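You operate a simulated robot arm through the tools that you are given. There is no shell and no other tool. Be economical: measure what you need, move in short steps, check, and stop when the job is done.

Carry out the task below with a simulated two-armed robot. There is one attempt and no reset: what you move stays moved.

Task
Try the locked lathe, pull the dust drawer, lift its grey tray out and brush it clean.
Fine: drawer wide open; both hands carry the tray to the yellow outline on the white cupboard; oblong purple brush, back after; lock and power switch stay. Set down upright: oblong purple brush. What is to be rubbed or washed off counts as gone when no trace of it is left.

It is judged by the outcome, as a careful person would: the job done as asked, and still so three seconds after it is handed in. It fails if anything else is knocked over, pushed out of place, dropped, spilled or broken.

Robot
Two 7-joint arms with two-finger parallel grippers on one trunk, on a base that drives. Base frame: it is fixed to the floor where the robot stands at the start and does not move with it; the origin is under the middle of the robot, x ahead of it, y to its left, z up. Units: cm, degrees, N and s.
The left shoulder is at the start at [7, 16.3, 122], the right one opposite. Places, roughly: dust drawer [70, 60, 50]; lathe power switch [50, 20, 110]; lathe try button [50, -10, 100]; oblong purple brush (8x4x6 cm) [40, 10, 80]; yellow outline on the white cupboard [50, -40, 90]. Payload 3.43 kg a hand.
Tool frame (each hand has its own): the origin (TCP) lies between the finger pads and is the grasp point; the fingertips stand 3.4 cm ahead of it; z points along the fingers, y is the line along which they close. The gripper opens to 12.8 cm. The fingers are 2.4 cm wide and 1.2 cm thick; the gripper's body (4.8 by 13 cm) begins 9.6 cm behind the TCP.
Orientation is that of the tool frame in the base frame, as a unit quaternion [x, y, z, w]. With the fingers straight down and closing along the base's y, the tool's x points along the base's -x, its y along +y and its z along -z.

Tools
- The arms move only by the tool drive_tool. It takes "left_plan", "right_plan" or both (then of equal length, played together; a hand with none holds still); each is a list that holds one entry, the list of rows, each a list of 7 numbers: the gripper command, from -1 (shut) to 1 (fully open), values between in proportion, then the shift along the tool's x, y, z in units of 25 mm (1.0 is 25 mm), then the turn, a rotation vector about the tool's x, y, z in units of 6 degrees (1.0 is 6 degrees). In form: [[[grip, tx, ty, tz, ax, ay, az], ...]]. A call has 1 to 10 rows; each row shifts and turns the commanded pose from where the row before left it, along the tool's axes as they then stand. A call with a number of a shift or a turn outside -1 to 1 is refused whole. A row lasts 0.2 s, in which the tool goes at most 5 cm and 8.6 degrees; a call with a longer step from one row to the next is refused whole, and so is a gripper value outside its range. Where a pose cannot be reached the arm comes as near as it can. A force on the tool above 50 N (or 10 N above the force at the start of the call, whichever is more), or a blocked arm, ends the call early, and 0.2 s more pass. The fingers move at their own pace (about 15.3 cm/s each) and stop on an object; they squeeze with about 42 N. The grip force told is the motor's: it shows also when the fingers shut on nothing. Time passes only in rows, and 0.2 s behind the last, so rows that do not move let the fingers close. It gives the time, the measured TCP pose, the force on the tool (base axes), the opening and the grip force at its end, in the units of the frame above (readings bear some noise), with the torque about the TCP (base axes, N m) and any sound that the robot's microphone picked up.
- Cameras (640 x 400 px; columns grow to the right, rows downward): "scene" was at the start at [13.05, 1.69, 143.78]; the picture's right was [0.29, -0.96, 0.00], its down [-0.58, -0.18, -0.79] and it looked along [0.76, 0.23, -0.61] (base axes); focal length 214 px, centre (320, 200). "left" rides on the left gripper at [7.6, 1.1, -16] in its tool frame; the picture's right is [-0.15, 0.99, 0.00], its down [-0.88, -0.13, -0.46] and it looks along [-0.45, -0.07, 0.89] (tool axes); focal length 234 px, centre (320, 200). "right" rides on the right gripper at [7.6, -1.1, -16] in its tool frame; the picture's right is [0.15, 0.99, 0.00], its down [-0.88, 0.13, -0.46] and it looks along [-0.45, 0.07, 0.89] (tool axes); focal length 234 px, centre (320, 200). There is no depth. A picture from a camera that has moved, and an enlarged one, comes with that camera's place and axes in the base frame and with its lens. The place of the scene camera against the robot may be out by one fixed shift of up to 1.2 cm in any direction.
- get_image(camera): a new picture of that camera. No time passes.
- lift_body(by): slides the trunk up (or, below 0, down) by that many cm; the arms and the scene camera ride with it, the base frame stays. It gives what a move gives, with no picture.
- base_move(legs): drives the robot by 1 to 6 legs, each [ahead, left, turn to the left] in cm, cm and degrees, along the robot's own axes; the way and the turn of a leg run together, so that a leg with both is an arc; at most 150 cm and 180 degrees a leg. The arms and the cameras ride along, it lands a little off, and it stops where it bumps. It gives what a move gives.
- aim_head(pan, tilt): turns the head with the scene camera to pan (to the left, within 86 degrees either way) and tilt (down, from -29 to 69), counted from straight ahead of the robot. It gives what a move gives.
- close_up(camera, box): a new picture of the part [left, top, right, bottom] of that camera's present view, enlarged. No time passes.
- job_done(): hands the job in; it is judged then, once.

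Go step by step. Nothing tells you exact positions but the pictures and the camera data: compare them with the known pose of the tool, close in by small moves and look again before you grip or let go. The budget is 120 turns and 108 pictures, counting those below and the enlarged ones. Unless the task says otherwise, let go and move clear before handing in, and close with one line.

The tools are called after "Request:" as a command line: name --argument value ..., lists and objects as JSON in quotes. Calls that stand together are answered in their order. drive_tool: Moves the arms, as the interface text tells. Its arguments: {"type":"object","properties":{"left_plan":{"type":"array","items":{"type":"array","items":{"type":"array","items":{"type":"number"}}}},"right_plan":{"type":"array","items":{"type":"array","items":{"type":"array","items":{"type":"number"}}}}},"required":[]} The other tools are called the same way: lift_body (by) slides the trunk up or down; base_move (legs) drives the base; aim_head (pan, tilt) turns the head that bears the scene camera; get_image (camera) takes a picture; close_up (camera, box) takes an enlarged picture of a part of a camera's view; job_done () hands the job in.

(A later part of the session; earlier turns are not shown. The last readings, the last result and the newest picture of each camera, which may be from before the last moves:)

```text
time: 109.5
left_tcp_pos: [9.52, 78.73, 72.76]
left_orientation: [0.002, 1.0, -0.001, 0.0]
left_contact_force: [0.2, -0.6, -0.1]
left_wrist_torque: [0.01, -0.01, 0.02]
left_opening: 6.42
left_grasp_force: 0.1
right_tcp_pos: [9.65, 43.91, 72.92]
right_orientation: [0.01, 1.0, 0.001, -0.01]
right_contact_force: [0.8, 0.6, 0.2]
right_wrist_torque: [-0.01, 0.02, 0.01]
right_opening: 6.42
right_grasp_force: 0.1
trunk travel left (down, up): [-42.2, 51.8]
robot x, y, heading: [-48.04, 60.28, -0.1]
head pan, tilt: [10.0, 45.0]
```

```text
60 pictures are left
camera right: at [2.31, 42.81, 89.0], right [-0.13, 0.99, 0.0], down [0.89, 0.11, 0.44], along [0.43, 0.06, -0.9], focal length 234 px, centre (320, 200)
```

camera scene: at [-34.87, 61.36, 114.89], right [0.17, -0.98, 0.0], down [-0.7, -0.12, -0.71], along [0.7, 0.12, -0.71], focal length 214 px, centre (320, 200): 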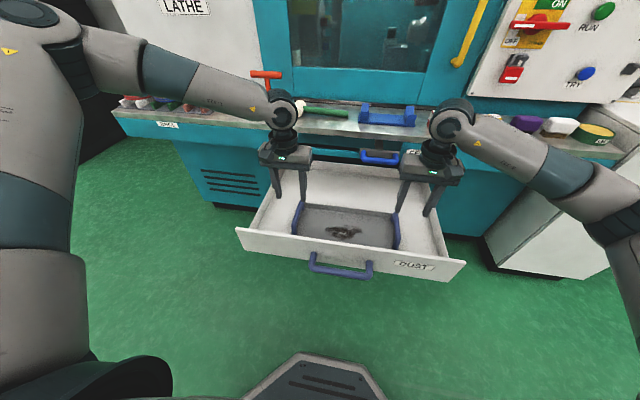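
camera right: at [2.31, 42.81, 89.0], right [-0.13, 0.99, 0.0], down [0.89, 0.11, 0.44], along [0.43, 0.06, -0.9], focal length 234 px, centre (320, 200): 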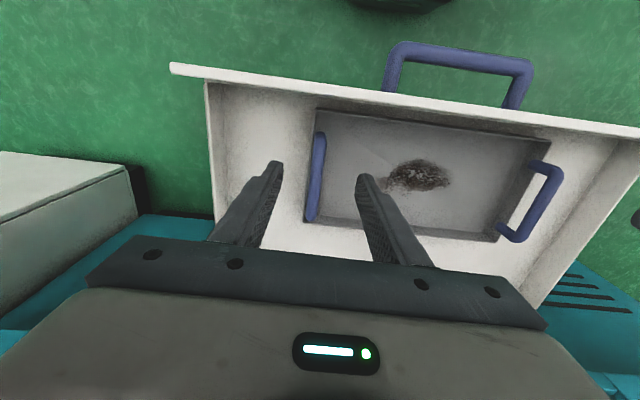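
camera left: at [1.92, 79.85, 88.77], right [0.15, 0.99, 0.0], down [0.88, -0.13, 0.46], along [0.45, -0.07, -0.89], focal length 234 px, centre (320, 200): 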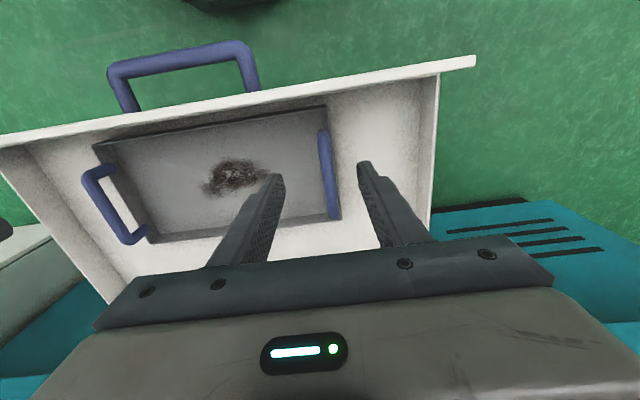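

The tray has a dark pile in it; handles are hoops over its end walls, at y≈79.1 and 43.9, x 8–21, z≈57. Move 5 cm ahead and down most of the way.

Request:
drive_tool --left_plan '[[[0, -0.98, 0.08, 0, 0, 0, 0], [0, -0.98, 0.08, 0, 0, 0, 0], [0, 0, 0, 0.8, 0, 0, 0], [0, 0, 0, 0.8, 0, 0, 0], [0, 0, 0, 0.8, 0, 0, 0], [0, 0, 0, 0.8, 0, 0, 0], [0, 0, 0, 0.8, 0, 0, 0], [0, 0, 0, 0, 0, 0, 0]]]' --right_plan '[[[0, -0.95, 0, 0, 0, 0, 0], [0, -0.95, 0, 0, 0, 0, 0], [0, 0, 0, 0.8, 0, 0, 0], [0, 0, 0, 0.8, 0, 0, 0], [0, 0, 0, 0.8, 0, 0, 0], [0, 0, 0, 0.8, 0, 0, 0], [0, 0, 0, 0.8, 0, 0, 0], [0, 0, 0, 0, 0, 0, 0]]]'

Request:
get_image --camera "left"

Request:
get_image --camera "right"

```text
time: 111.3
left_tcp_pos: [11.37, 83.28, 65.27]
left_orientation: [0.002, 1.0, 0.0, 0.002]
left_contact_force: [-0.4, 0.5, -0.7]
left_wrist_torque: [0.05, 0.03, 0.03]
left_opening: 6.39
left_grasp_force: 0.0
left hand out of reach, approached as far as the arm can: row 2, 3, 4, 5, 6, 7
right_tcp_pos: [14.19, 43.71, 62.93]
right_orientation: [0.01, 1.0, 0.001, -0.009]
right_contact_force: [0.0, -1.2, -0.2]
right_wrist_torque: [0.01, 0.0, 0.02]
right_opening: 6.41
right_grasp_force: 0.1
trunk travel left (down, up): [-42.2, 51.8]
robot x, y, heading: [-48.13, 60.75, -0.2]
head pan, tilt: [10.0, 45.0]
```

```text
59 pictures are left
camera left: at [3.66, 84.41, 81.08], right [0.15, 0.99, 0.0], down [0.88, -0.13, 0.46], along [0.45, -0.07, -0.89], focal length 234 px, centre (320, 200)
```

left: 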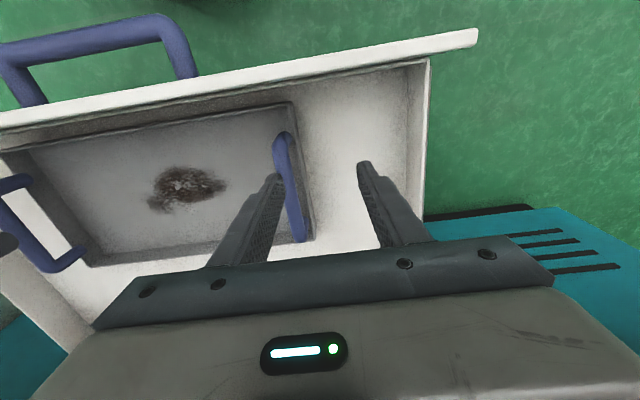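

```text
58 pictures are left
camera right: at [6.84, 42.67, 78.97], right [-0.13, 0.99, 0.0], down [0.89, 0.11, 0.44], along [0.44, 0.06, -0.9], focal length 234 px, centre (320, 200)
```

right: 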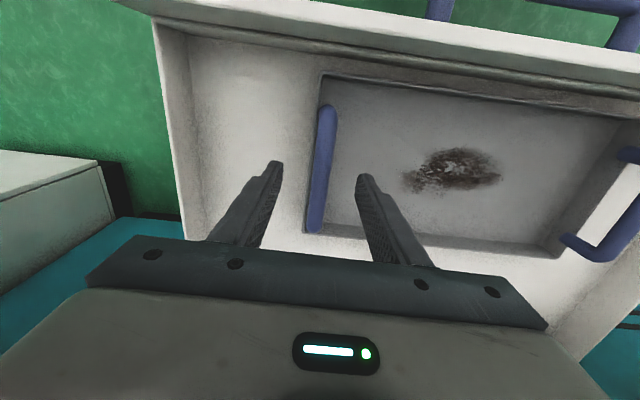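

The left arm ran out of reach in this posture. I'll raise slightly and bring the base closer so the arms work nearer to the body.

Request:
drive_tool --left_plan '[[[0, 0.6, -0.6, -0.7, 0, 0, 0], [0, 0.6, -0.6, -0.7, 0, 0, 0], [0, 0.6, -0.5, -0.7, 0, 0, 0], [0, 0.6, 0, 0, 0, 0, 0], [0, 0, 0, 0, 0, 0, 0]]]' --right_plan '[[[0, 0.9, 0, -0.9, 0, 0, 0], [0, 0.9, 0, -0.9, 0, 0, 0], [0, 0.9, 0, -0.9, 0, 0, 0], [0, 0.9, 0, -0.2, 0, 0, 0], [0, 0, 0, 0, 0, 0, 0]]]'

Request:
base_move --legs '[[9, 0, 0]]'

Request:
get_image --camera "scene"

```text
time: 112.5
left_tcp_pos: [5.38, 79.0, 70.65]
left_orientation: [0.003, 1.0, 0.0, 0.0]
left_contact_force: [-0.4, 1.1, 0.0]
left_wrist_torque: [-0.02, 0.05, 0.03]
left_opening: 6.39
left_grasp_force: 0.1
right_tcp_pos: [5.33, 43.96, 70.49]
right_orientation: [0.011, 1.0, 0.002, -0.01]
right_contact_force: [0.5, -0.8, 0.8]
right_wrist_torque: [-0.01, 0.0, -0.05]
right_opening: 6.38
right_grasp_force: 0.0
trunk travel left (down, up): [-42.2, 51.8]
robot x, y, heading: [-47.78, 60.84, 0.0]
head pan, tilt: [10.0, 45.0]
```

```text
time: 113.6
left_tcp_pos: [14.25, 79.06, 70.53]
left_orientation: [0.003, 1.0, -0.001, 0.0]
left_contact_force: [0.1, 0.1, -0.4]
left_wrist_torque: [-0.02, 0.07, 0.0]
left_opening: 6.4
left_grasp_force: 0.0
right_tcp_pos: [14.13, 43.95, 70.45]
right_orientation: [0.01, 1.0, 0.001, -0.009]
right_contact_force: [-0.7, -0.4, -0.6]
right_wrist_torque: [-0.01, 0.01, 0.02]
right_opening: 6.38
right_grasp_force: 0.0
trunk travel left (down, up): [-42.2, 51.8]
robot x, y, heading: [-38.95, 60.99, 0.1]
head pan, tilt: [10.0, 45.0]
```

```text
57 pictures are left
camera scene: at [-26.04, 61.34, 114.89], right [0.17, -0.98, 0.0], down [-0.7, -0.12, -0.71], along [0.7, 0.12, -0.71], focal length 214 px, centre (320, 200)
```

scene: 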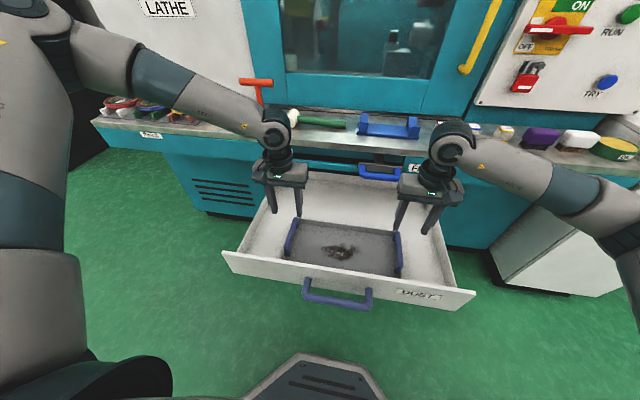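

Both hands are exactly over the handles. Lower with the trunk, 10 cm first, then check.

Request:
lift_body --by -10

Request:
get_image --camera "left"

Request:
get_image --camera "right"

```text
time: 115.0
left_tcp_pos: [14.21, 78.89, 60.53]
left_orientation: [0.002, 1.0, -0.001, 0.001]
left_contact_force: [0.4, 0.0, -0.3]
left_wrist_torque: [-0.01, -0.01, 0.0]
left_opening: 6.39
left_grasp_force: 0.0
right_tcp_pos: [14.04, 43.98, 60.52]
right_orientation: [0.01, 1.0, 0.001, -0.009]
right_contact_force: [1.0, 0.4, 0.2]
right_wrist_torque: [0.0, 0.02, 0.02]
right_opening: 6.41
right_grasp_force: 0.1
trunk travel left (down, up): [-32.2, 61.8]
robot x, y, heading: [-38.82, 60.81, 0.0]
head pan, tilt: [10.0, 45.0]
```

```text
56 pictures are left
camera left: at [6.55, 80.14, 76.48], right [0.15, 0.99, 0.0], down [0.88, -0.13, 0.46], along [0.45, -0.07, -0.89], focal length 234 px, centre (320, 200)
```

left: 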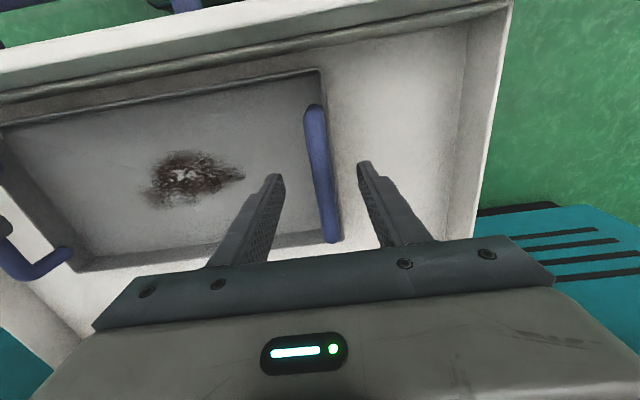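

```text
55 pictures are left
camera right: at [6.74, 42.91, 76.5], right [-0.13, 0.99, 0.0], down [0.89, 0.11, 0.44], along [0.44, 0.06, -0.9], focal length 234 px, centre (320, 200)
```

right: 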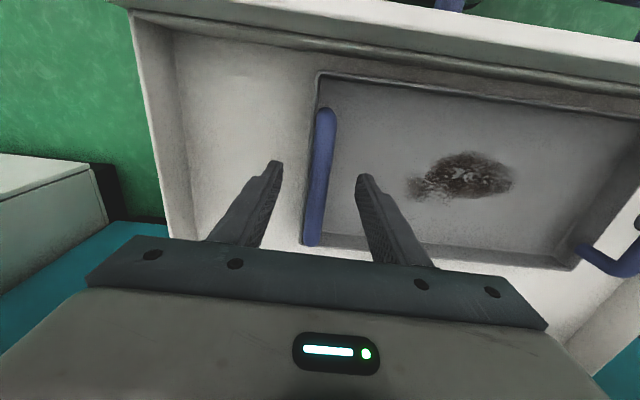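

Request:
lift_body --by -4

Request:
drive_tool --left_plan '[[[-1, 0, 0, 0, 0, 0, 0], [-1, 0, 0, 0, 0, 0, 0], [-1, 0, 0, 0, 0, 0, 0], [-1, 0, 0, 0, 0, 0, 0]]]' --right_plan '[[[-1, 0, 0, 0, 0, 0, 0], [-1, 0, 0, 0, 0, 0, 0], [-1, 0, 0, 0, 0, 0, 0], [-1, 0, 0, 0, 0, 0, 0]]]'

Request:
get_image --camera "left"

```text
time: 115.8
left_tcp_pos: [14.14, 78.94, 56.57]
left_orientation: [0.002, 1.0, 0.0, 0.001]
left_contact_force: [-0.2, 0.3, -0.4]
left_wrist_torque: [0.0, -0.03, 0.04]
left_opening: 6.41
left_grasp_force: 0.0
right_tcp_pos: [14.0, 43.98, 56.47]
right_orientation: [0.01, 1.0, 0.001, -0.01]
right_contact_force: [-1.2, -0.3, 0.7]
right_wrist_torque: [0.01, 0.0, 0.0]
right_opening: 6.41
right_grasp_force: 0.2
trunk travel left (down, up): [-28.2, 65.8]
robot x, y, heading: [-38.64, 60.71, -0.2]
head pan, tilt: [10.0, 45.0]
```

```text
time: 116.8
left_tcp_pos: [14.11, 79.17, 56.48]
left_orientation: [0.002, 1.0, 0.001, 0.001]
left_contact_force: [1.8, 19.5, 2.3]
left_wrist_torque: [-0.03, 0.2, 0.23]
left_opening: 1.77
left_grasp_force: 41.5
right_tcp_pos: [14.08, 43.92, 56.46]
right_orientation: [0.011, 1.0, 0.0, -0.009]
right_contact_force: [-0.5, -15.0, 1.0]
right_wrist_torque: [0.03, -0.09, 1.07]
right_opening: 1.77
right_grasp_force: 41.9
trunk travel left (down, up): [-28.2, 65.8]
robot x, y, heading: [-39.11, 61.03, -0.2]
head pan, tilt: [10.0, 45.0]
```

```text
54 pictures are left
camera left: at [6.58, 80.21, 72.45], right [0.15, 0.99, 0.0], down [0.88, -0.13, 0.46], along [0.45, -0.07, -0.89], focal length 234 px, centre (320, 200)
```

left: 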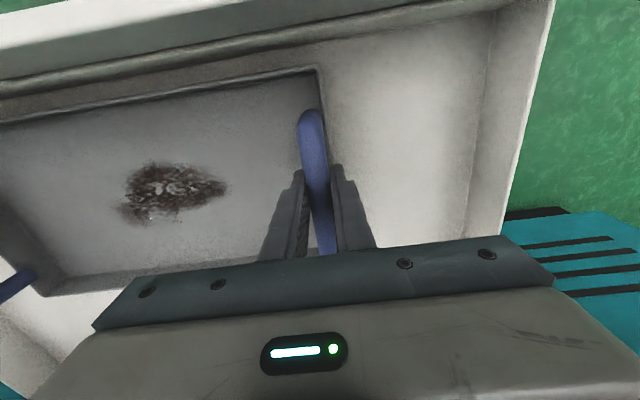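

Both handles are held. Lift with the trunk.

Request:
lift_body --by 12

Request:
get_image --camera "scene"

```text
time: 118.3
left_tcp_pos: [14.29, 79.01, 68.41]
left_orientation: [0.001, 1.0, 0.002, 0.0]
left_contact_force: [4.7, 26.2, -6.6]
left_wrist_torque: [-0.04, -0.04, 0.29]
left_opening: 1.77
left_grasp_force: 42.3
right_tcp_pos: [14.08, 43.88, 68.25]
right_orientation: [0.011, 1.0, 0.0, -0.011]
right_contact_force: [-4.5, -26.8, -6.6]
right_wrist_torque: [0.04, 0.17, 1.0]
right_opening: 1.78
right_grasp_force: 41.8
trunk travel left (down, up): [-40.2, 53.8]
robot x, y, heading: [-39.08, 61.2, 0.1]
head pan, tilt: [10.0, 45.0]
```

```text
53 pictures are left
camera scene: at [-26.04, 61.34, 112.88], right [0.17, -0.98, 0.0], down [-0.7, -0.12, -0.71], along [0.7, 0.12, -0.71], focal length 214 px, centre (320, 200)
```

scene: 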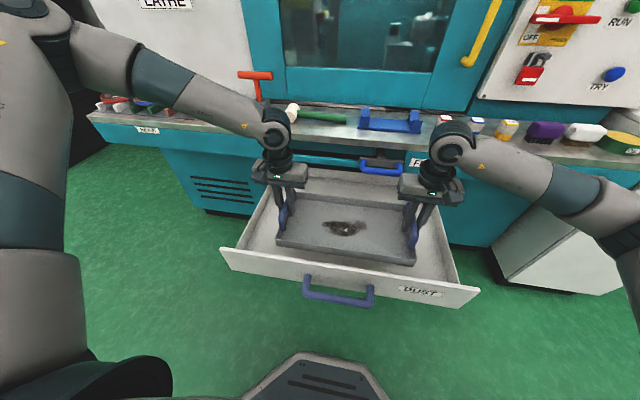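

Tray is up (~13 N). Raise it well above the drawer, back off, and shift right towards the cupboard (outline ≈ x 39–62, y -61…-24.5, top z≈84.7).

Request:
lift_body --by 31

Request:
base_move --legs '[[-18, 0, 0], [0, -52, 0], [0, -52, 0]]'

Request:
aim_head --pan 0 --tilt 40

Request:
get_image --camera "scene"

```text
time: 121.4
left_tcp_pos: [14.18, 79.16, 99.4]
left_orientation: [0.003, 1.0, 0.001, 0.0]
left_contact_force: [4.7, 28.0, -7.0]
left_wrist_torque: [-0.01, 0.11, 0.27]
left_opening: 1.75
left_grasp_force: 41.8
right_tcp_pos: [14.3, 43.85, 99.32]
right_orientation: [0.011, 1.0, -0.001, -0.01]
right_contact_force: [-3.3, -28.4, -6.5]
right_wrist_torque: [0.06, 0.04, 1.02]
right_opening: 1.78
right_grasp_force: 41.5
trunk travel left (down, up): [-71.2, 22.8]
robot x, y, heading: [-38.65, 60.79, -0.0]
head pan, tilt: [10.0, 45.0]
```

```text
time: 128.2
left_tcp_pos: [-4.16, -26.94, 99.44]
left_orientation: [0.007, 1.0, 0.001, 0.0]
left_contact_force: [4.1, 29.4, -6.6]
left_wrist_torque: [-0.06, 0.11, 0.24]
left_opening: 1.74
left_grasp_force: 42.4
right_tcp_pos: [-4.56, -62.19, 99.4]
right_orientation: [0.016, 1.0, -0.001, -0.01]
right_contact_force: [-4.5, -28.6, -6.4]
right_wrist_torque: [0.07, 0.1, 1.0]
right_opening: 1.79
right_grasp_force: 42.3
trunk travel left (down, up): [-71.2, 22.8]
robot x, y, heading: [-57.5, -45.0, -0.5]
head pan, tilt: [10.0, 45.0]
```

```text
time: 128.9
left_tcp_pos: [-3.99, -27.1, 99.43]
left_orientation: [0.007, 1.0, 0.0, 0.0]
left_contact_force: [3.5, 0.6, -6.9]
left_wrist_torque: [0.06, 0.24, 0.13]
left_opening: 1.77
left_grasp_force: 41.6
right_tcp_pos: [-4.66, -62.28, 99.32]
right_orientation: [0.014, 1.0, -0.001, -0.01]
right_contact_force: [-3.9, -0.5, -6.1]
right_wrist_torque: [0.04, -0.07, 1.12]
right_opening: 1.77
right_grasp_force: 42.4
trunk travel left (down, up): [-71.2, 22.8]
robot x, y, heading: [-57.94, -44.81, -0.9]
head pan, tilt: [0.0, 40.0]
```

```text
52 pictures are left
camera scene: at [-44.11, -45.9, 144.61], right [-0.01, -1.0, 0.0], down [-0.64, 0.01, -0.77], along [0.77, -0.01, -0.64], focal length 214 px, centre (320, 200)
```

scene: 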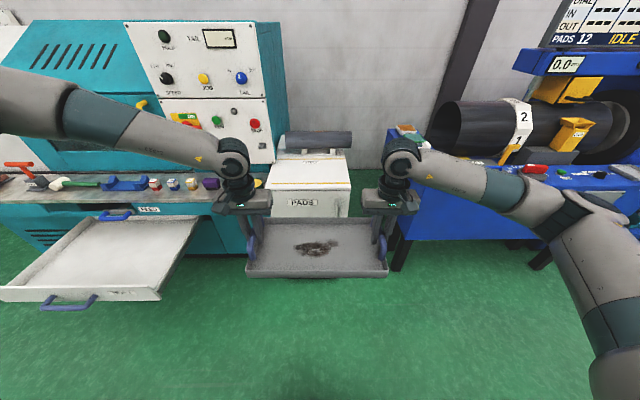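

Tray is carried level. Correct the heading and drive forward partway, then check the clearance to panel and outline.

Request:
base_move --legs '[[0, 0, 0.7], [38, 0, 0]]'

Request:
aim_head --pan 0 --tilt 50

Request:
get_image --camera "scene"

Request:
get_image --camera "left"

Request:
get_image --camera "right"

```text
time: 131.7
left_tcp_pos: [34.11, -26.7, 99.55]
left_orientation: [0.003, 1.0, 0.001, 0.0]
left_contact_force: [3.7, 2.9, -6.0]
left_wrist_torque: [0.02, 0.16, 0.23]
left_opening: 1.74
left_grasp_force: 42.8
right_tcp_pos: [33.93, -61.87, 99.39]
right_orientation: [0.011, 1.0, 0.0, -0.01]
right_contact_force: [-3.7, -2.6, -5.1]
right_wrist_torque: [0.07, 0.0, 1.04]
right_opening: 1.79
right_grasp_force: 41.8
trunk travel left (down, up): [-71.2, 22.8]
robot x, y, heading: [-18.79, -45.18, -0.4]
head pan, tilt: [0.0, 40.0]
```

```text
time: 132.4
left_tcp_pos: [34.25, -26.64, 99.47]
left_orientation: [0.004, 1.0, 0.0, -0.001]
left_contact_force: [3.5, -0.7, -6.3]
left_wrist_torque: [0.05, 0.26, 0.17]
left_opening: 1.76
left_grasp_force: 41.8
right_tcp_pos: [33.97, -61.82, 99.39]
right_orientation: [0.011, 1.0, -0.001, -0.012]
right_contact_force: [-3.2, 0.9, -6.1]
right_wrist_torque: [0.03, -0.08, 1.11]
right_opening: 1.78
right_grasp_force: 42.2
trunk travel left (down, up): [-71.2, 22.8]
robot x, y, heading: [-18.78, -44.9, 0.1]
head pan, tilt: [0.0, 50.0]
```

```text
51 pictures are left
camera scene: at [-6.36, -45.8, 143.2], right [0.0, -1.0, 0.0], down [-0.77, 0.0, -0.64], along [0.64, 0.0, -0.77], focal length 214 px, centre (320, 200)
```

scene: 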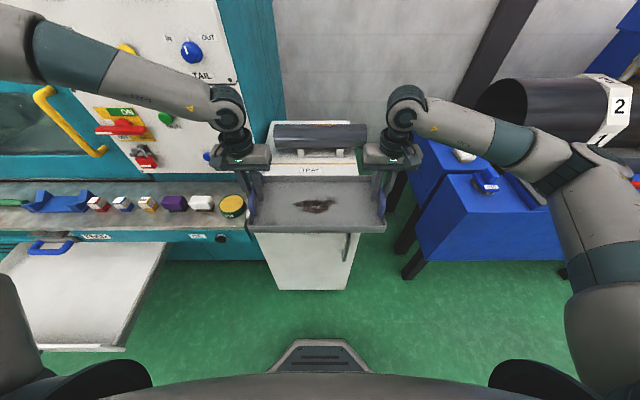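

```text
50 pictures are left
camera left: at [26.7, -25.62, 115.37], right [0.15, 0.99, 0.0], down [0.88, -0.14, 0.45], along [0.45, -0.07, -0.89], focal length 234 px, centre (320, 200)
```

left: 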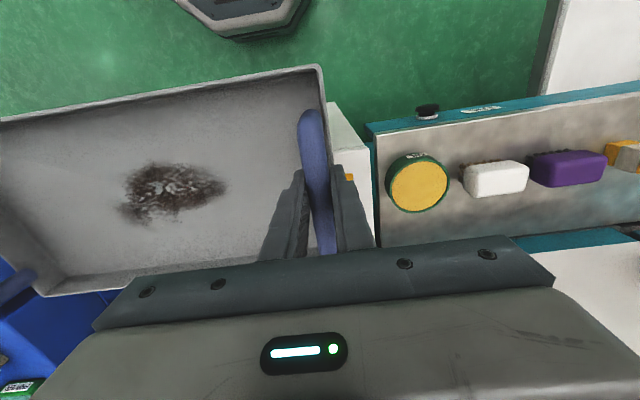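

```text
49 pictures are left
camera right: at [26.78, -62.92, 115.39], right [-0.12, 0.99, 0.0], down [0.89, 0.11, 0.44], along [0.43, 0.06, -0.9], focal length 234 px, centre (320, 200)
```

right: 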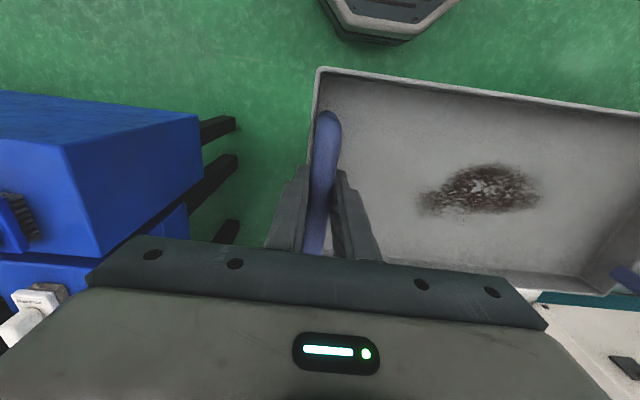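

The front line is at x≈39.3. The tray spans about 18 × 36 cm; I aim for TCP x≈48.3, centre y≈-43.6, keeping the left hand clear of STOP. Drive on.

Request:
base_move --legs '[[14, 0.7, 0]]'

Request:
get_image --camera "left"

Request:
get_image --camera "right"

Request:
get_image --camera "scene"

```text
time: 133.7
left_tcp_pos: [47.75, -26.12, 99.54]
left_orientation: [0.003, 1.0, 0.0, 0.0]
left_contact_force: [3.1, -0.6, -6.3]
left_wrist_torque: [0.01, -0.18, 0.27]
left_opening: 1.77
left_grasp_force: 42.3
right_tcp_pos: [47.53, -61.29, 99.42]
right_orientation: [0.012, 1.0, -0.001, -0.01]
right_contact_force: [-3.4, 1.2, -6.0]
right_wrist_torque: [-0.02, 0.33, 1.03]
right_opening: 1.76
right_grasp_force: 41.8
trunk travel left (down, up): [-71.2, 22.8]
robot x, y, heading: [-5.53, -44.25, -0.3]
head pan, tilt: [0.0, 50.0]
```

```text
48 pictures are left
camera left: at [40.16, -25.01, 115.47], right [0.15, 0.99, 0.0], down [0.88, -0.14, 0.46], along [0.45, -0.07, -0.89], focal length 234 px, centre (320, 200)
```

left: 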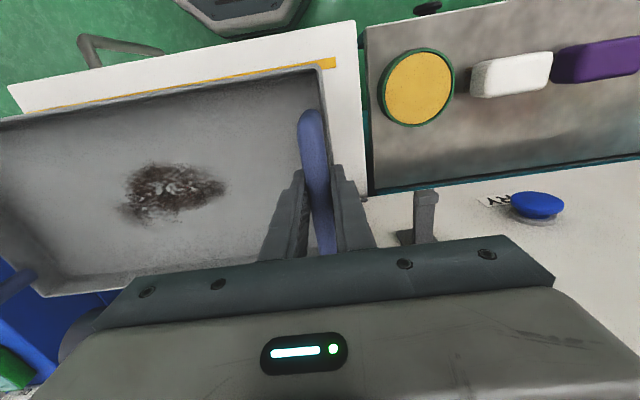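

```text
47 pictures are left
camera right: at [40.24, -62.32, 115.49], right [-0.12, 0.99, 0.0], down [0.89, 0.11, 0.44], along [0.43, 0.06, -0.9], focal length 234 px, centre (320, 200)
```

right: 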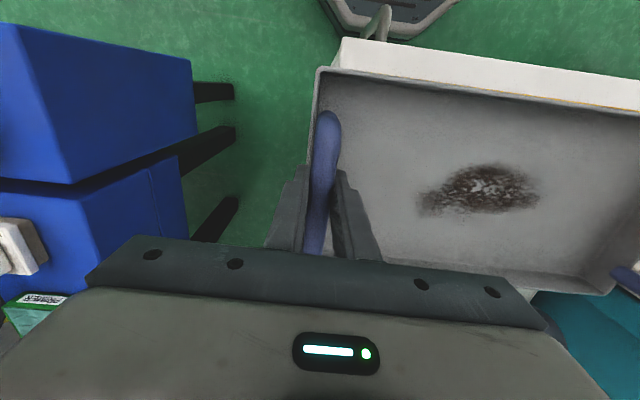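

```text
46 pictures are left
camera scene: at [7.07, -45.17, 143.22], right [0.0, -1.0, 0.0], down [-0.77, 0.0, -0.64], along [0.64, 0.0, -0.77], focal length 214 px, centre (320, 200)
```

scene: 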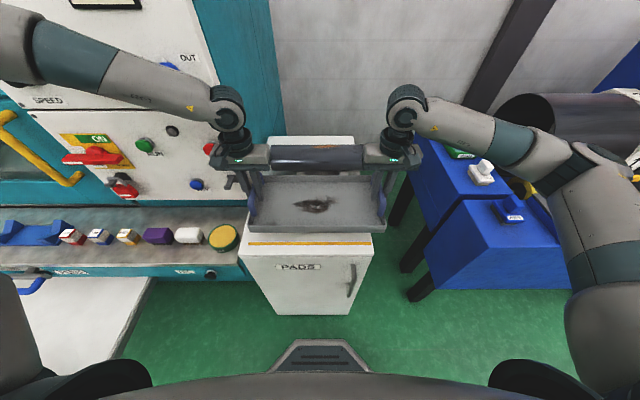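

The line spans y -22.9…-60.8 at x≈38.4, so I shift about 1.3 cm left and 0.8 cm ahead, then lower partway.

Request:
base_move --legs '[[0.8, 1.4, 0.2]]'

Request:
lift_body --by -4.5

Request:
get_image --camera "left"

Request:
get_image --camera "right"

```text
time: 134.5
left_tcp_pos: [48.48, -24.86, 99.59]
left_orientation: [0.002, 1.0, 0.003, 0.001]
left_contact_force: [4.6, -2.5, -5.6]
left_wrist_torque: [0.11, 0.27, 0.26]
left_opening: 1.76
left_grasp_force: 41.9
right_tcp_pos: [48.18, -60.07, 99.34]
right_orientation: [0.01, 1.0, 0.001, -0.011]
right_contact_force: [-5.3, 1.2, -6.0]
right_wrist_torque: [0.12, -0.13, 1.1]
right_opening: 1.76
right_grasp_force: 42.0
trunk travel left (down, up): [-71.2, 22.8]
robot x, y, heading: [-4.38, -43.04, -0.1]
head pan, tilt: [0.0, 50.0]
```

```text
time: 135.4
left_tcp_pos: [48.6, -24.64, 95.03]
left_orientation: [0.002, 1.0, 0.0, 0.0]
left_contact_force: [2.8, -0.6, -6.2]
left_wrist_torque: [0.04, 0.14, 0.07]
left_opening: 1.77
left_grasp_force: 41.9
right_tcp_pos: [48.28, -59.69, 94.78]
right_orientation: [0.01, 1.0, -0.001, -0.012]
right_contact_force: [-4.0, 1.7, -6.0]
right_wrist_torque: [0.05, -0.01, 1.1]
right_opening: 1.76
right_grasp_force: 41.7
trunk travel left (down, up): [-66.7, 27.3]
robot x, y, heading: [-4.63, -42.89, -0.4]
head pan, tilt: [0.0, 50.0]
```

```text
45 pictures are left
camera left: at [40.99, -23.51, 110.94], right [0.15, 0.99, 0.0], down [0.88, -0.14, 0.46], along [0.45, -0.07, -0.89], focal length 234 px, centre (320, 200)
```

left: 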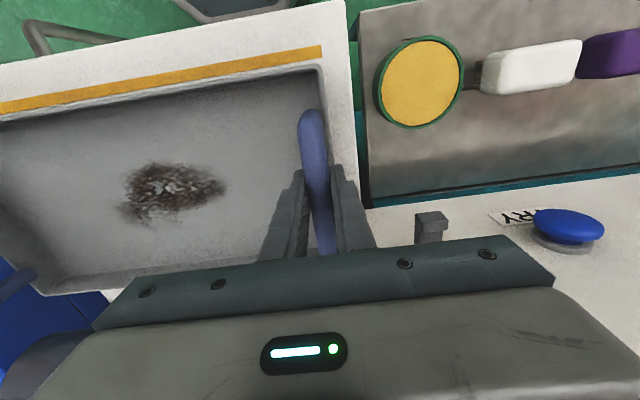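

```text
44 pictures are left
camera right: at [41.13, -60.82, 110.93], right [-0.13, 0.99, 0.0], down [0.89, 0.11, 0.44], along [0.43, 0.06, -0.9], focal length 234 px, centre (320, 200)
```

right: 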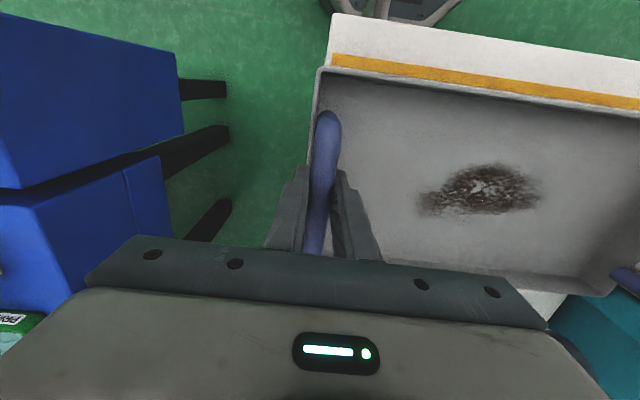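

Tray sits nicely inside the outline. Lower slowly till the weight goes off.

Request:
lift_body --by -2

Request:
lift_body --by -0.6

```text
time: 136.1
left_tcp_pos: [48.48, -24.56, 93.47]
left_orientation: [0.003, 1.0, 0.0, 0.005]
left_contact_force: [13.7, 9.2, 36.1]
left_wrist_torque: [-0.01, 0.07, -0.06]
left_opening: 1.79
left_grasp_force: 42.3
right_tcp_pos: [48.35, -59.82, 93.62]
right_orientation: [0.011, 1.0, 0.0, -0.005]
right_contact_force: [9.7, -7.2, 42.5]
right_wrist_torque: [0.01, 0.16, 1.03]
right_opening: 1.78
right_grasp_force: 41.9
trunk travel left (down, up): [-64.7, 29.3]
robot x, y, heading: [-4.49, -42.71, -0.0]
head pan, tilt: [0.0, 50.0]
```

```text
time: 136.4
left_tcp_pos: [48.43, -24.51, 93.48]
left_orientation: [0.001, 1.0, 0.0, 0.005]
left_contact_force: [-5.9, 3.8, 13.6]
left_wrist_torque: [0.06, 0.09, -0.07]
left_opening: 1.74
left_grasp_force: 41.8
right_tcp_pos: [48.28, -59.77, 93.19]
right_orientation: [0.01, 1.0, 0.0, -0.006]
right_contact_force: [-4.8, -2.1, 12.4]
right_wrist_torque: [0.06, 0.08, 1.14]
right_opening: 1.78
right_grasp_force: 41.4
trunk travel left (down, up): [-64.6, 29.4]
robot x, y, heading: [-4.4, -42.79, -0.2]
head pan, tilt: [0.0, 50.0]
stopped: the force on the tool passed its limit (the readings are from after the stop); the commanded pose is now the measured one
```

Tray is down. Open both hands gently and raise straight up.

Request:
drive_tool --left_plan '[[[-0.4, 0, 0, 0, 0, 0, 0], [-0.4, 0, 0, 0, 0, 0, 0], [-0.4, 0, 0, 0, 0, 0, 0]]]' --right_plan '[[[-0.4, 0, 0, 0, 0, 0, 0], [-0.4, 0, 0, 0, 0, 0, 0], [-0.4, 0, 0, 0, 0, 0, 0]]]'

Request:
lift_body --by 12

Request:
get_image --camera "scene"

Request:
get_image --camera "left"

```text
time: 137.2
left_tcp_pos: [48.76, -24.63, 93.14]
left_orientation: [0.002, 1.0, 0.0, 0.003]
left_contact_force: [-0.4, -0.1, -1.9]
left_wrist_torque: [-0.01, -0.03, -0.01]
left_opening: 3.85
left_grasp_force: 0.0
right_tcp_pos: [48.64, -59.85, 92.88]
right_orientation: [0.012, 1.0, 0.0, -0.008]
right_contact_force: [0.1, -0.2, -0.5]
right_wrist_torque: [0.0, -0.01, 0.02]
right_opening: 3.86
right_grasp_force: 0.0
trunk travel left (down, up): [-64.6, 29.4]
robot x, y, heading: [-4.65, -42.63, -0.2]
head pan, tilt: [0.0, 50.0]
```

```text
time: 138.7
left_tcp_pos: [48.91, -24.59, 105.24]
left_orientation: [0.002, 1.0, 0.001, 0.004]
left_contact_force: [-0.1, 0.0, 0.4]
left_wrist_torque: [0.0, 0.02, -0.02]
left_opening: 3.84
left_grasp_force: 0.2
right_tcp_pos: [48.66, -59.8, 104.91]
right_orientation: [0.011, 1.0, 0.001, -0.007]
right_contact_force: [0.2, 0.1, 1.0]
right_wrist_torque: [0.02, 0.0, -0.02]
right_opening: 3.83
right_grasp_force: 0.1
trunk travel left (down, up): [-76.6, 17.4]
robot x, y, heading: [-4.33, -42.73, -0.2]
head pan, tilt: [0.0, 50.0]
```

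```text
43 pictures are left
camera scene: at [7.95, -43.74, 148.64], right [0.0, -1.0, 0.0], down [-0.77, 0.0, -0.64], along [0.64, 0.0, -0.77], focal length 214 px, centre (320, 200)
```

scene: 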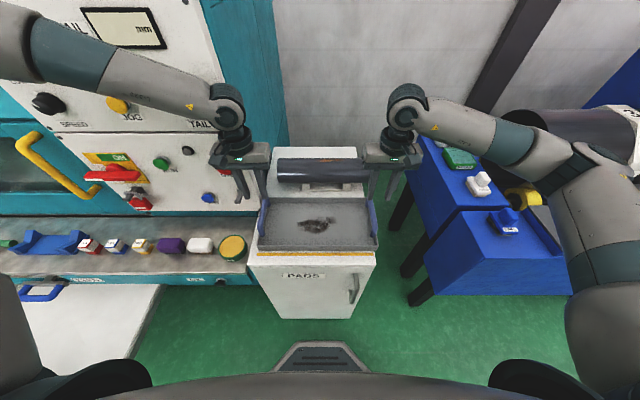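

```text
42 pictures are left
camera left: at [41.1, -23.51, 121.11], right [0.15, 0.99, 0.0], down [0.88, -0.13, 0.46], along [0.46, -0.07, -0.89], focal length 234 px, centre (320, 200)
```

left: 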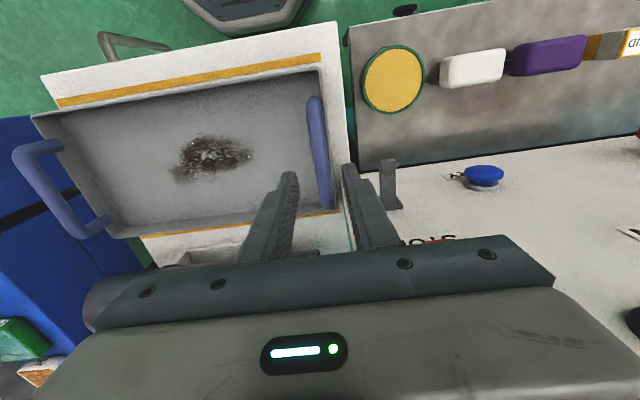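

The tray sits squarely inside the outline. Next the purple brush at about [43, 8, 80]: back off, tuck the left arm, and turn the right hand 90° so it can grip the brush across its 4 cm width.

Request:
base_move --legs '[[-25, 0, 0]]'

Request:
drive_tool --left_plan '[[[-0.4, 0.9, 0.2, -0.3, 0, 0, 0], [-0.4, 0.9, 0.2, -0.3, 0, 0, 0], [-0.4, 0.9, 0.2, -0.3, 0, 0, 0], [-0.4, 0.9, 0.2, -0.3, 0, 0, 0], [-0.4, 0.9, 0.2, -0.3, 0, 0, 0], [-0.4, 0.9, 0.2, -0.3, 0, 0, 0], [-0.4, 0.9, 0.2, -0.3, 0, 0, 0], [-0.4, 0.9, 0.2, -0.3, 0, 0, 0], [-0.4, 0.9, 0.2, -0.3, 0, 0, 0], [-0.4, 0, 0, 0, 0, 0, 0]]]' --right_plan '[[[0.1, 0, 0, 0, 0, 0, 1], [0.1, 0, 0, 0, 0, 0, 1], [0.1, 0, 0, 0, 0, 0, 1], [0.1, 0, 0, 0, 0, 0, 1], [0.1, 0, 0, 0, 0, 0, 1], [0.1, 0, 0, 0, 0, 0, 1], [0.1, 0, 0, 0, 0, 0, 1], [0.1, 0, 0, 0, 0, 0, 1], [0.1, 0, 0, 0, 0, 0, 1], [0.1, 0, 0, 0, 0, 0, 1]]]'

Request:
drive_tool --right_plan '[[[0.1, 0, 0, 0, 0, 0, 1], [0.1, 0, 0, 0, 0, 0, 1], [0.1, 0, 0, 0, 0, 0, 1], [0.1, 0, 0, 0, 0, 0, 1], [0.1, 0, 0, 0, 0, 0, 1], [0.1, 0, 0, 0, 0, 0, 0]]]'

Request:
base_move --legs '[[0, 68, 0]]'

Request:
get_image --camera "scene"

```text
time: 140.5
left_tcp_pos: [23.84, -24.85, 105.22]
left_orientation: [0.005, 1.0, 0.0, 0.003]
left_contact_force: [0.1, -0.1, -0.6]
left_wrist_torque: [-0.01, -0.02, 0.01]
left_opening: 3.83
left_grasp_force: 0.1
right_tcp_pos: [23.34, -60.09, 104.98]
right_orientation: [0.014, 1.0, -0.001, -0.009]
right_contact_force: [0.2, -0.1, -0.4]
right_wrist_torque: [0.01, -0.01, -0.02]
right_opening: 3.83
right_grasp_force: 0.1
trunk travel left (down, up): [-76.6, 17.4]
robot x, y, heading: [-29.59, -42.62, -0.2]
head pan, tilt: [0.0, 50.0]
```

```text
time: 142.7
left_tcp_pos: [7.86, -20.24, 112.88]
left_orientation: [0.006, 1.0, 0.0, 0.003]
left_contact_force: [0.3, -0.2, -0.3]
left_wrist_torque: [0.0, 0.04, 0.01]
left_opening: 3.85
left_grasp_force: 0.1
left hand out of reach, approached as far as the arm can: row 7, 8, 9
right_tcp_pos: [23.41, -60.04, 104.99]
right_orientation: [0.512, 0.859, -0.004, -0.007]
right_contact_force: [0.0, -0.4, -0.8]
right_wrist_torque: [-0.01, -0.02, -0.04]
right_opening: 7.06
right_grasp_force: 0.0
trunk travel left (down, up): [-76.6, 17.4]
robot x, y, heading: [-29.66, -42.52, -0.3]
head pan, tilt: [0.0, 50.0]
```

```text
time: 144.1
left_tcp_pos: [7.78, -20.11, 112.99]
left_orientation: [0.006, 1.0, 0.0, 0.003]
left_contact_force: [-0.5, 0.2, -0.1]
left_wrist_torque: [-0.03, 0.0, 0.01]
left_opening: 3.88
left_grasp_force: 0.1
right_tcp_pos: [23.47, -60.15, 105.07]
right_orientation: [0.717, 0.697, -0.006, -0.005]
right_contact_force: [0.7, -0.1, -0.8]
right_wrist_torque: [0.02, 0.01, 0.01]
right_opening: 7.06
right_grasp_force: 0.0
trunk travel left (down, up): [-76.6, 17.4]
robot x, y, heading: [-29.69, -42.57, -0.4]
head pan, tilt: [0.0, 50.0]
```

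```text
time: 147.9
left_tcp_pos: [9.88, 46.94, 112.96]
left_orientation: [0.018, 1.0, 0.0, 0.003]
left_contact_force: [0.1, -0.1, 0.7]
left_wrist_torque: [0.0, 0.02, -0.02]
left_opening: 3.85
left_grasp_force: 0.1
right_tcp_pos: [24.4, 6.78, 105.01]
right_orientation: [0.727, 0.687, -0.005, -0.006]
right_contact_force: [1.0, 0.6, -0.1]
right_wrist_torque: [0.01, 0.01, -0.01]
right_opening: 7.06
right_grasp_force: 0.1
trunk travel left (down, up): [-76.6, 17.4]
robot x, y, heading: [-28.1, 25.09, -1.8]
head pan, tilt: [0.0, 50.0]
```

```text
41 pictures are left
camera scene: at [-15.8, 24.05, 148.65], right [-0.03, -1.0, 0.0], down [-0.77, 0.03, -0.64], along [0.64, -0.02, -0.77], focal length 214 px, centre (320, 200)
```

scene: 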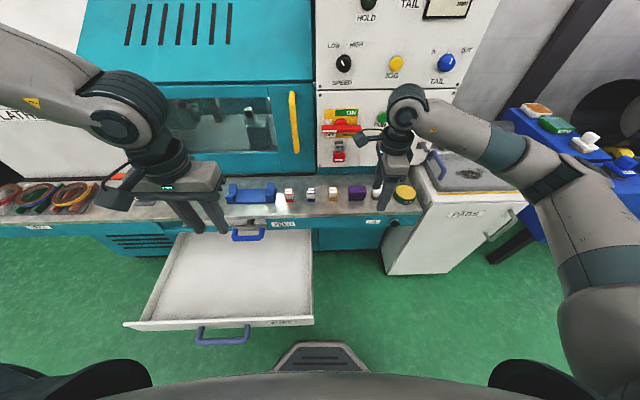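

The open drawer (right edge y≈28) would block the base here, so I'll stand at about y=-3 and reach the brush with the right hand slightly across, as in its start pose.

Request:
base_move --legs '[[0, -28, 1.8]]'

Request:
drive_tool --left_plan '[[[-0.4, 0, 0.5, 0, 0, 0, 0], [-0.4, 0, 0.5, 0, 0, 0, 0], [-0.4, 0, 0.5, 0, 0, 0, 0], [-0.4, 0, 0.5, 0, 0, 0, 0], [-0.4, 0, 0.5, 0, 0, 0, 0], [-0.4, 0, 0.5, 0, 0, 0, 0], [-0.4, 0, 0.5, 0, 0, 0, 0], [-0.4, 0, 0.5, 0, 0, 0, 0], [-0.4, 0, 0, 0, 0, 0, 0], [-0.4, 0, 0, 0, 0, 0, 0]]]' --right_plan '[[[0.1, 1, 0, 0, 0, 0, 0], [0.1, 1, 0, 0, 0, 0, 0], [0.1, 1, 0, 0, 0, 0, 0], [0.1, 1, 0, 0, 0, 0, 0], [0.1, 1, 0, 0, 0, 0, 0], [0.1, 1, 0, 0, 0, 0, 0], [0.1, 1, 0, 0, 0, 0, 0], [0.1, 1, 0, 0, 0, 0, 0], [0.1, 1, 0, 0, 0, 0, 0], [0.1, 1, 0, 0, 0, 0, 0]]]'

Request:
base_move --legs '[[12, 0, 0]]'

Request:
get_image --camera "right"

Request:
get_image --camera "scene"

```text
time: 149.8
left_tcp_pos: [8.6, 21.43, 112.85]
left_orientation: [0.002, 1.0, 0.0, 0.002]
left_contact_force: [-0.9, 0.0, 0.2]
left_wrist_torque: [-0.01, 0.0, -0.02]
left_opening: 3.84
left_grasp_force: 0.0
right_tcp_pos: [24.42, -18.44, 105.02]
right_orientation: [0.715, 0.699, -0.006, -0.005]
right_contact_force: [-0.1, -0.2, 1.0]
right_wrist_torque: [0.01, -0.01, 0.0]
right_opening: 7.05
right_grasp_force: 0.1
trunk travel left (down, up): [-76.6, 17.4]
robot x, y, heading: [-28.36, -1.55, -0.3]
head pan, tilt: [0.0, 50.0]
```

```text
time: 152.0
left_tcp_pos: [8.67, 31.39, 112.85]
left_orientation: [0.001, 1.0, 0.0, 0.003]
left_contact_force: [-0.5, 0.2, 0.2]
left_wrist_torque: [0.0, 0.0, -0.01]
left_opening: 3.83
left_grasp_force: 0.0
right_tcp_pos: [24.79, 6.5, 105.1]
right_orientation: [0.715, 0.699, -0.006, -0.006]
right_contact_force: [-0.2, 0.7, -0.6]
right_wrist_torque: [0.0, 0.0, -0.01]
right_opening: 7.04
right_grasp_force: 0.0
trunk travel left (down, up): [-76.6, 17.4]
robot x, y, heading: [-28.98, -1.69, -0.3]
head pan, tilt: [0.0, 50.0]
```

```text
time: 153.2
left_tcp_pos: [20.68, 31.06, 112.9]
left_orientation: [0.004, 1.0, 0.0, 0.003]
left_contact_force: [-1.2, 0.5, 0.7]
left_wrist_torque: [0.02, 0.03, 0.02]
left_opening: 3.86
left_grasp_force: 0.1
right_tcp_pos: [36.91, 6.31, 105.28]
right_orientation: [0.716, 0.698, -0.006, -0.005]
right_contact_force: [0.0, 0.2, -1.1]
right_wrist_torque: [0.01, -0.03, 0.0]
right_opening: 7.04
right_grasp_force: 0.1
trunk travel left (down, up): [-76.6, 17.4]
robot x, y, heading: [-16.68, -1.39, -0.4]
head pan, tilt: [0.0, 50.0]
```

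```text
40 pictures are left
camera right: at [36.15, 13.74, 121.11], right [0.99, 0.12, -0.01], down [0.11, -0.88, 0.45], along [0.04, -0.45, -0.89], focal length 234 px, centre (320, 200)
```

right: 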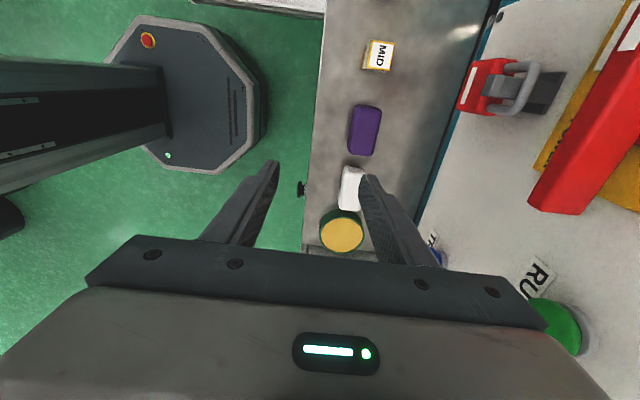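

```text
39 pictures are left
camera scene: at [-4.37, -2.47, 148.67], right [-0.01, -1.0, 0.0], down [-0.77, 0.0, -0.64], along [0.64, 0.0, -0.77], focal length 214 px, centre (320, 200)
```

scene: 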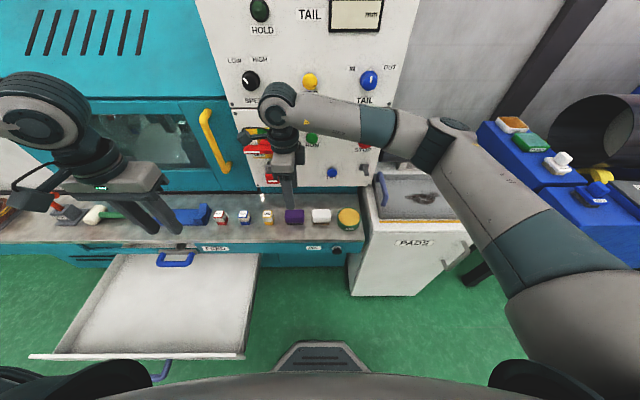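

Brush centre is at about [43.6, 7.5], aligned with y. Shift the base to put the hand above it, then lower partway with the trunk.

Request:
base_move --legs '[[6.7, 1.3, 0.3]]'

Request:
lift_body --by -15

Request:
get_image --camera "right"

```text
time: 154.2
left_tcp_pos: [26.77, 32.51, 112.98]
left_orientation: [0.001, 1.0, 0.002, 0.004]
left_contact_force: [0.6, 0.1, -0.7]
left_wrist_torque: [0.02, -0.05, 0.01]
left_opening: 3.85
left_grasp_force: 0.0
right_tcp_pos: [43.31, 7.82, 105.38]
right_orientation: [0.713, 0.701, -0.005, -0.005]
right_contact_force: [-0.3, 0.5, 1.0]
right_wrist_torque: [0.01, -0.01, 0.0]
right_opening: 7.04
right_grasp_force: 0.0
trunk travel left (down, up): [-76.6, 17.4]
robot x, y, heading: [-10.07, -0.46, 0.4]
head pan, tilt: [0.0, 50.0]
```

```text
time: 156.0
left_tcp_pos: [27.05, 32.59, 97.91]
left_orientation: [0.001, 1.0, 0.0, 0.003]
left_contact_force: [-0.2, -0.5, -0.1]
left_wrist_torque: [0.01, 0.01, 0.0]
left_opening: 3.83
left_grasp_force: 0.0
right_tcp_pos: [43.35, 7.76, 90.24]
right_orientation: [0.714, 0.7, -0.005, -0.006]
right_contact_force: [0.0, -0.4, 0.3]
right_wrist_torque: [0.01, 0.01, -0.02]
right_opening: 7.05
right_grasp_force: 0.0
trunk travel left (down, up): [-61.6, 32.4]
robot x, y, heading: [-9.81, -0.83, -0.1]
head pan, tilt: [0.0, 50.0]
```

```text
38 pictures are left
camera right: at [42.75, 15.37, 106.08], right [0.99, 0.13, -0.02], down [0.12, -0.88, 0.45], along [0.04, -0.45, -0.89], focal length 234 px, centre (320, 200)
```

right: 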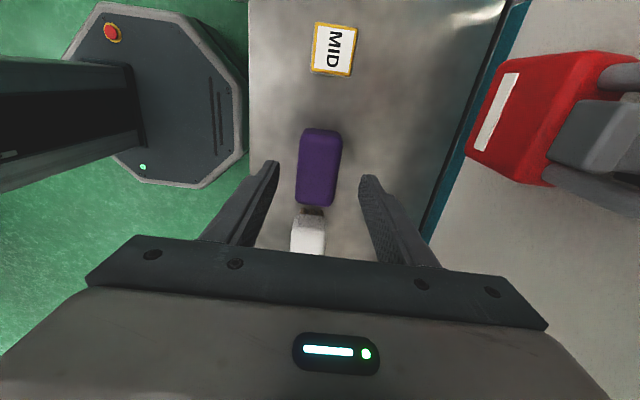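

The brush top is at z≈83.7 (ledge ≈77.7), well between the fingers. Lower 7.7 cm and grip.

Request:
lift_body --by -7.7

Request:
get_image --camera "right"

Request:
drive_tool --right_plan '[[[-1, 0, 0, 0, 0, 0, 0], [-1, 0, 0, 0, 0, 0, 0], [-1, 0, 0, 0, 0, 0, 0], [-1, 0, 0, 0, 0, 0, 0]]]'

Request:
get_image --camera "right"

```text
time: 157.1
left_tcp_pos: [27.08, 32.37, 90.18]
left_orientation: [0.001, 1.0, 0.001, 0.005]
left_contact_force: [-0.2, -0.1, 0.0]
left_wrist_torque: [-0.01, 0.05, -0.02]
left_opening: 3.84
left_grasp_force: 0.1
right_tcp_pos: [43.69, 7.82, 83.37]
right_orientation: [0.714, 0.701, 0.002, -0.004]
right_contact_force: [-9.9, -6.0, 23.5]
right_wrist_torque: [-0.54, -0.47, -0.27]
right_opening: 6.45
right_grasp_force: 0.1
trunk travel left (down, up): [-54.0, 40.0]
robot x, y, heading: [-10.19, -0.46, 0.0]
head pan, tilt: [0.0, 50.0]
stopped: the force on the tool passed its limit (the readings are from after the stop); the commanded pose is now the measured one
```

```text
37 pictures are left
camera right: at [42.79, 15.21, 99.37], right [0.99, 0.13, 0.0], down [0.11, -0.89, 0.45], along [0.06, -0.44, -0.89], focal length 234 px, centre (320, 200)
```

right: 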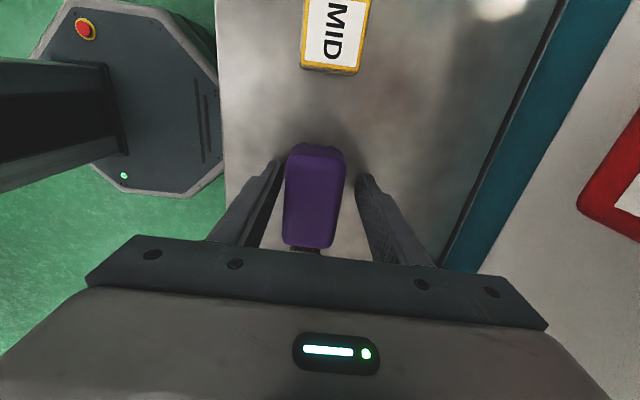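

```text
time: 158.1
left_tcp_pos: [27.06, 32.54, 90.27]
left_orientation: [0.0, 1.0, 0.001, 0.004]
left_contact_force: [-0.3, -0.6, -0.1]
left_wrist_torque: [0.01, 0.02, 0.0]
left_opening: 3.83
left_grasp_force: 0.0
right_tcp_pos: [43.75, 7.99, 83.38]
right_orientation: [0.714, 0.7, 0.003, -0.003]
right_contact_force: [12.8, -2.5, 40.1]
right_wrist_torque: [-0.27, -0.61, 0.09]
right_opening: 3.94
right_grasp_force: 42.3
trunk travel left (down, up): [-54.0, 40.0]
robot x, y, heading: [-10.08, -0.32, 0.3]
head pan, tilt: [0.0, 50.0]
```

```text
36 pictures are left
camera right: at [42.79, 15.26, 99.36], right [0.99, 0.13, 0.0], down [0.11, -0.89, 0.45], along [0.06, -0.44, -0.89], focal length 234 px, centre (320, 200)
```

right: 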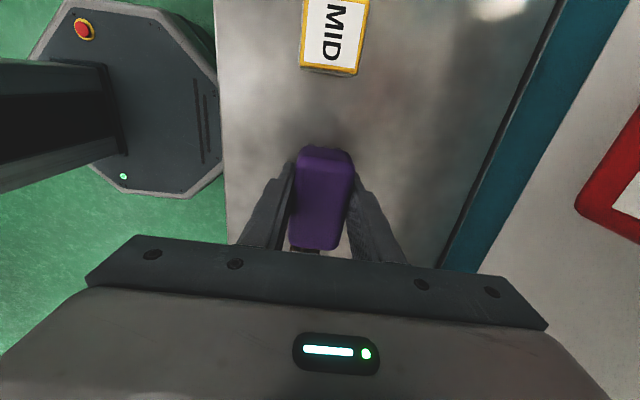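

The tips touched the ledge (z≈80). I'll open, raise 2 cm, and regrip higher so bristles, not fingertips, touch the tray.

Request:
drive_tool --right_plan '[[[-0.1, 0, 0, 0, 0, 0, 0], [-0.1, 0, 0, 0, 0, 0, 0], [-0.1, 0, 0, 0, 0, 0, 0]]]'

Request:
lift_body --by 1.8

Request:
drive_tool --right_plan '[[[-1, 0, 0, 0, 0, 0, 0], [-1, 0, 0, 0, 0, 0, 0], [-1, 0, 0, 0, 0, 0, 0], [-1, 0, 0, 0, 0, 0, 0]]]'

Request:
get_image --camera "right"

```text
time: 158.9
left_tcp_pos: [26.68, 32.55, 90.42]
left_orientation: [0.001, 1.0, 0.001, 0.004]
left_contact_force: [-0.2, -0.4, -0.3]
left_wrist_torque: [0.01, 0.0, -0.02]
left_opening: 3.83
left_grasp_force: 0.1
right_tcp_pos: [43.44, 7.89, 83.43]
right_orientation: [0.714, 0.701, 0.002, -0.003]
right_contact_force: [-17.1, -5.1, 38.8]
right_wrist_torque: [-0.65, -0.5, -0.07]
right_opening: 4.81
right_grasp_force: 0.1
trunk travel left (down, up): [-54.0, 40.0]
robot x, y, heading: [-10.38, -0.29, 0.2]
head pan, tilt: [0.0, 50.0]
```

```text
time: 159.6
left_tcp_pos: [27.16, 32.52, 91.94]
left_orientation: [0.001, 1.0, 0.0, 0.003]
left_contact_force: [0.0, 0.7, -0.5]
left_wrist_torque: [0.02, 0.02, -0.05]
left_opening: 3.86
left_grasp_force: 0.1
right_tcp_pos: [43.72, 7.85, 84.86]
right_orientation: [0.714, 0.7, 0.0, -0.003]
right_contact_force: [0.2, 0.6, 0.2]
right_wrist_torque: [0.0, 0.01, 0.01]
right_opening: 5.76
right_grasp_force: 0.1
trunk travel left (down, up): [-55.8, 38.2]
robot x, y, heading: [-10.24, -0.19, 0.1]
head pan, tilt: [0.0, 50.0]
```

```text
time: 160.6
left_tcp_pos: [27.11, 32.39, 91.88]
left_orientation: [0.001, 1.0, 0.0, 0.004]
left_contact_force: [0.7, 0.9, 0.8]
left_wrist_torque: [0.01, 0.0, 0.02]
left_opening: 3.82
left_grasp_force: 0.0
right_tcp_pos: [43.78, 7.92, 84.94]
right_orientation: [0.714, 0.7, 0.001, -0.004]
right_contact_force: [0.2, 0.5, 0.4]
right_wrist_torque: [0.0, -0.01, 0.01]
right_opening: 3.94
right_grasp_force: 42.0
trunk travel left (down, up): [-55.8, 38.2]
robot x, y, heading: [-9.91, -0.24, -0.0]
head pan, tilt: [0.0, 50.0]
```

```text
35 pictures are left
camera right: at [42.88, 15.33, 100.85], right [0.99, 0.13, 0.0], down [0.12, -0.89, 0.45], along [0.05, -0.45, -0.89], focal length 234 px, centre (320, 200)
```

right: 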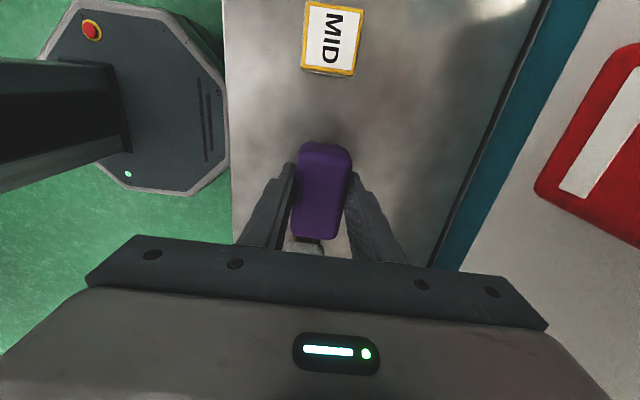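

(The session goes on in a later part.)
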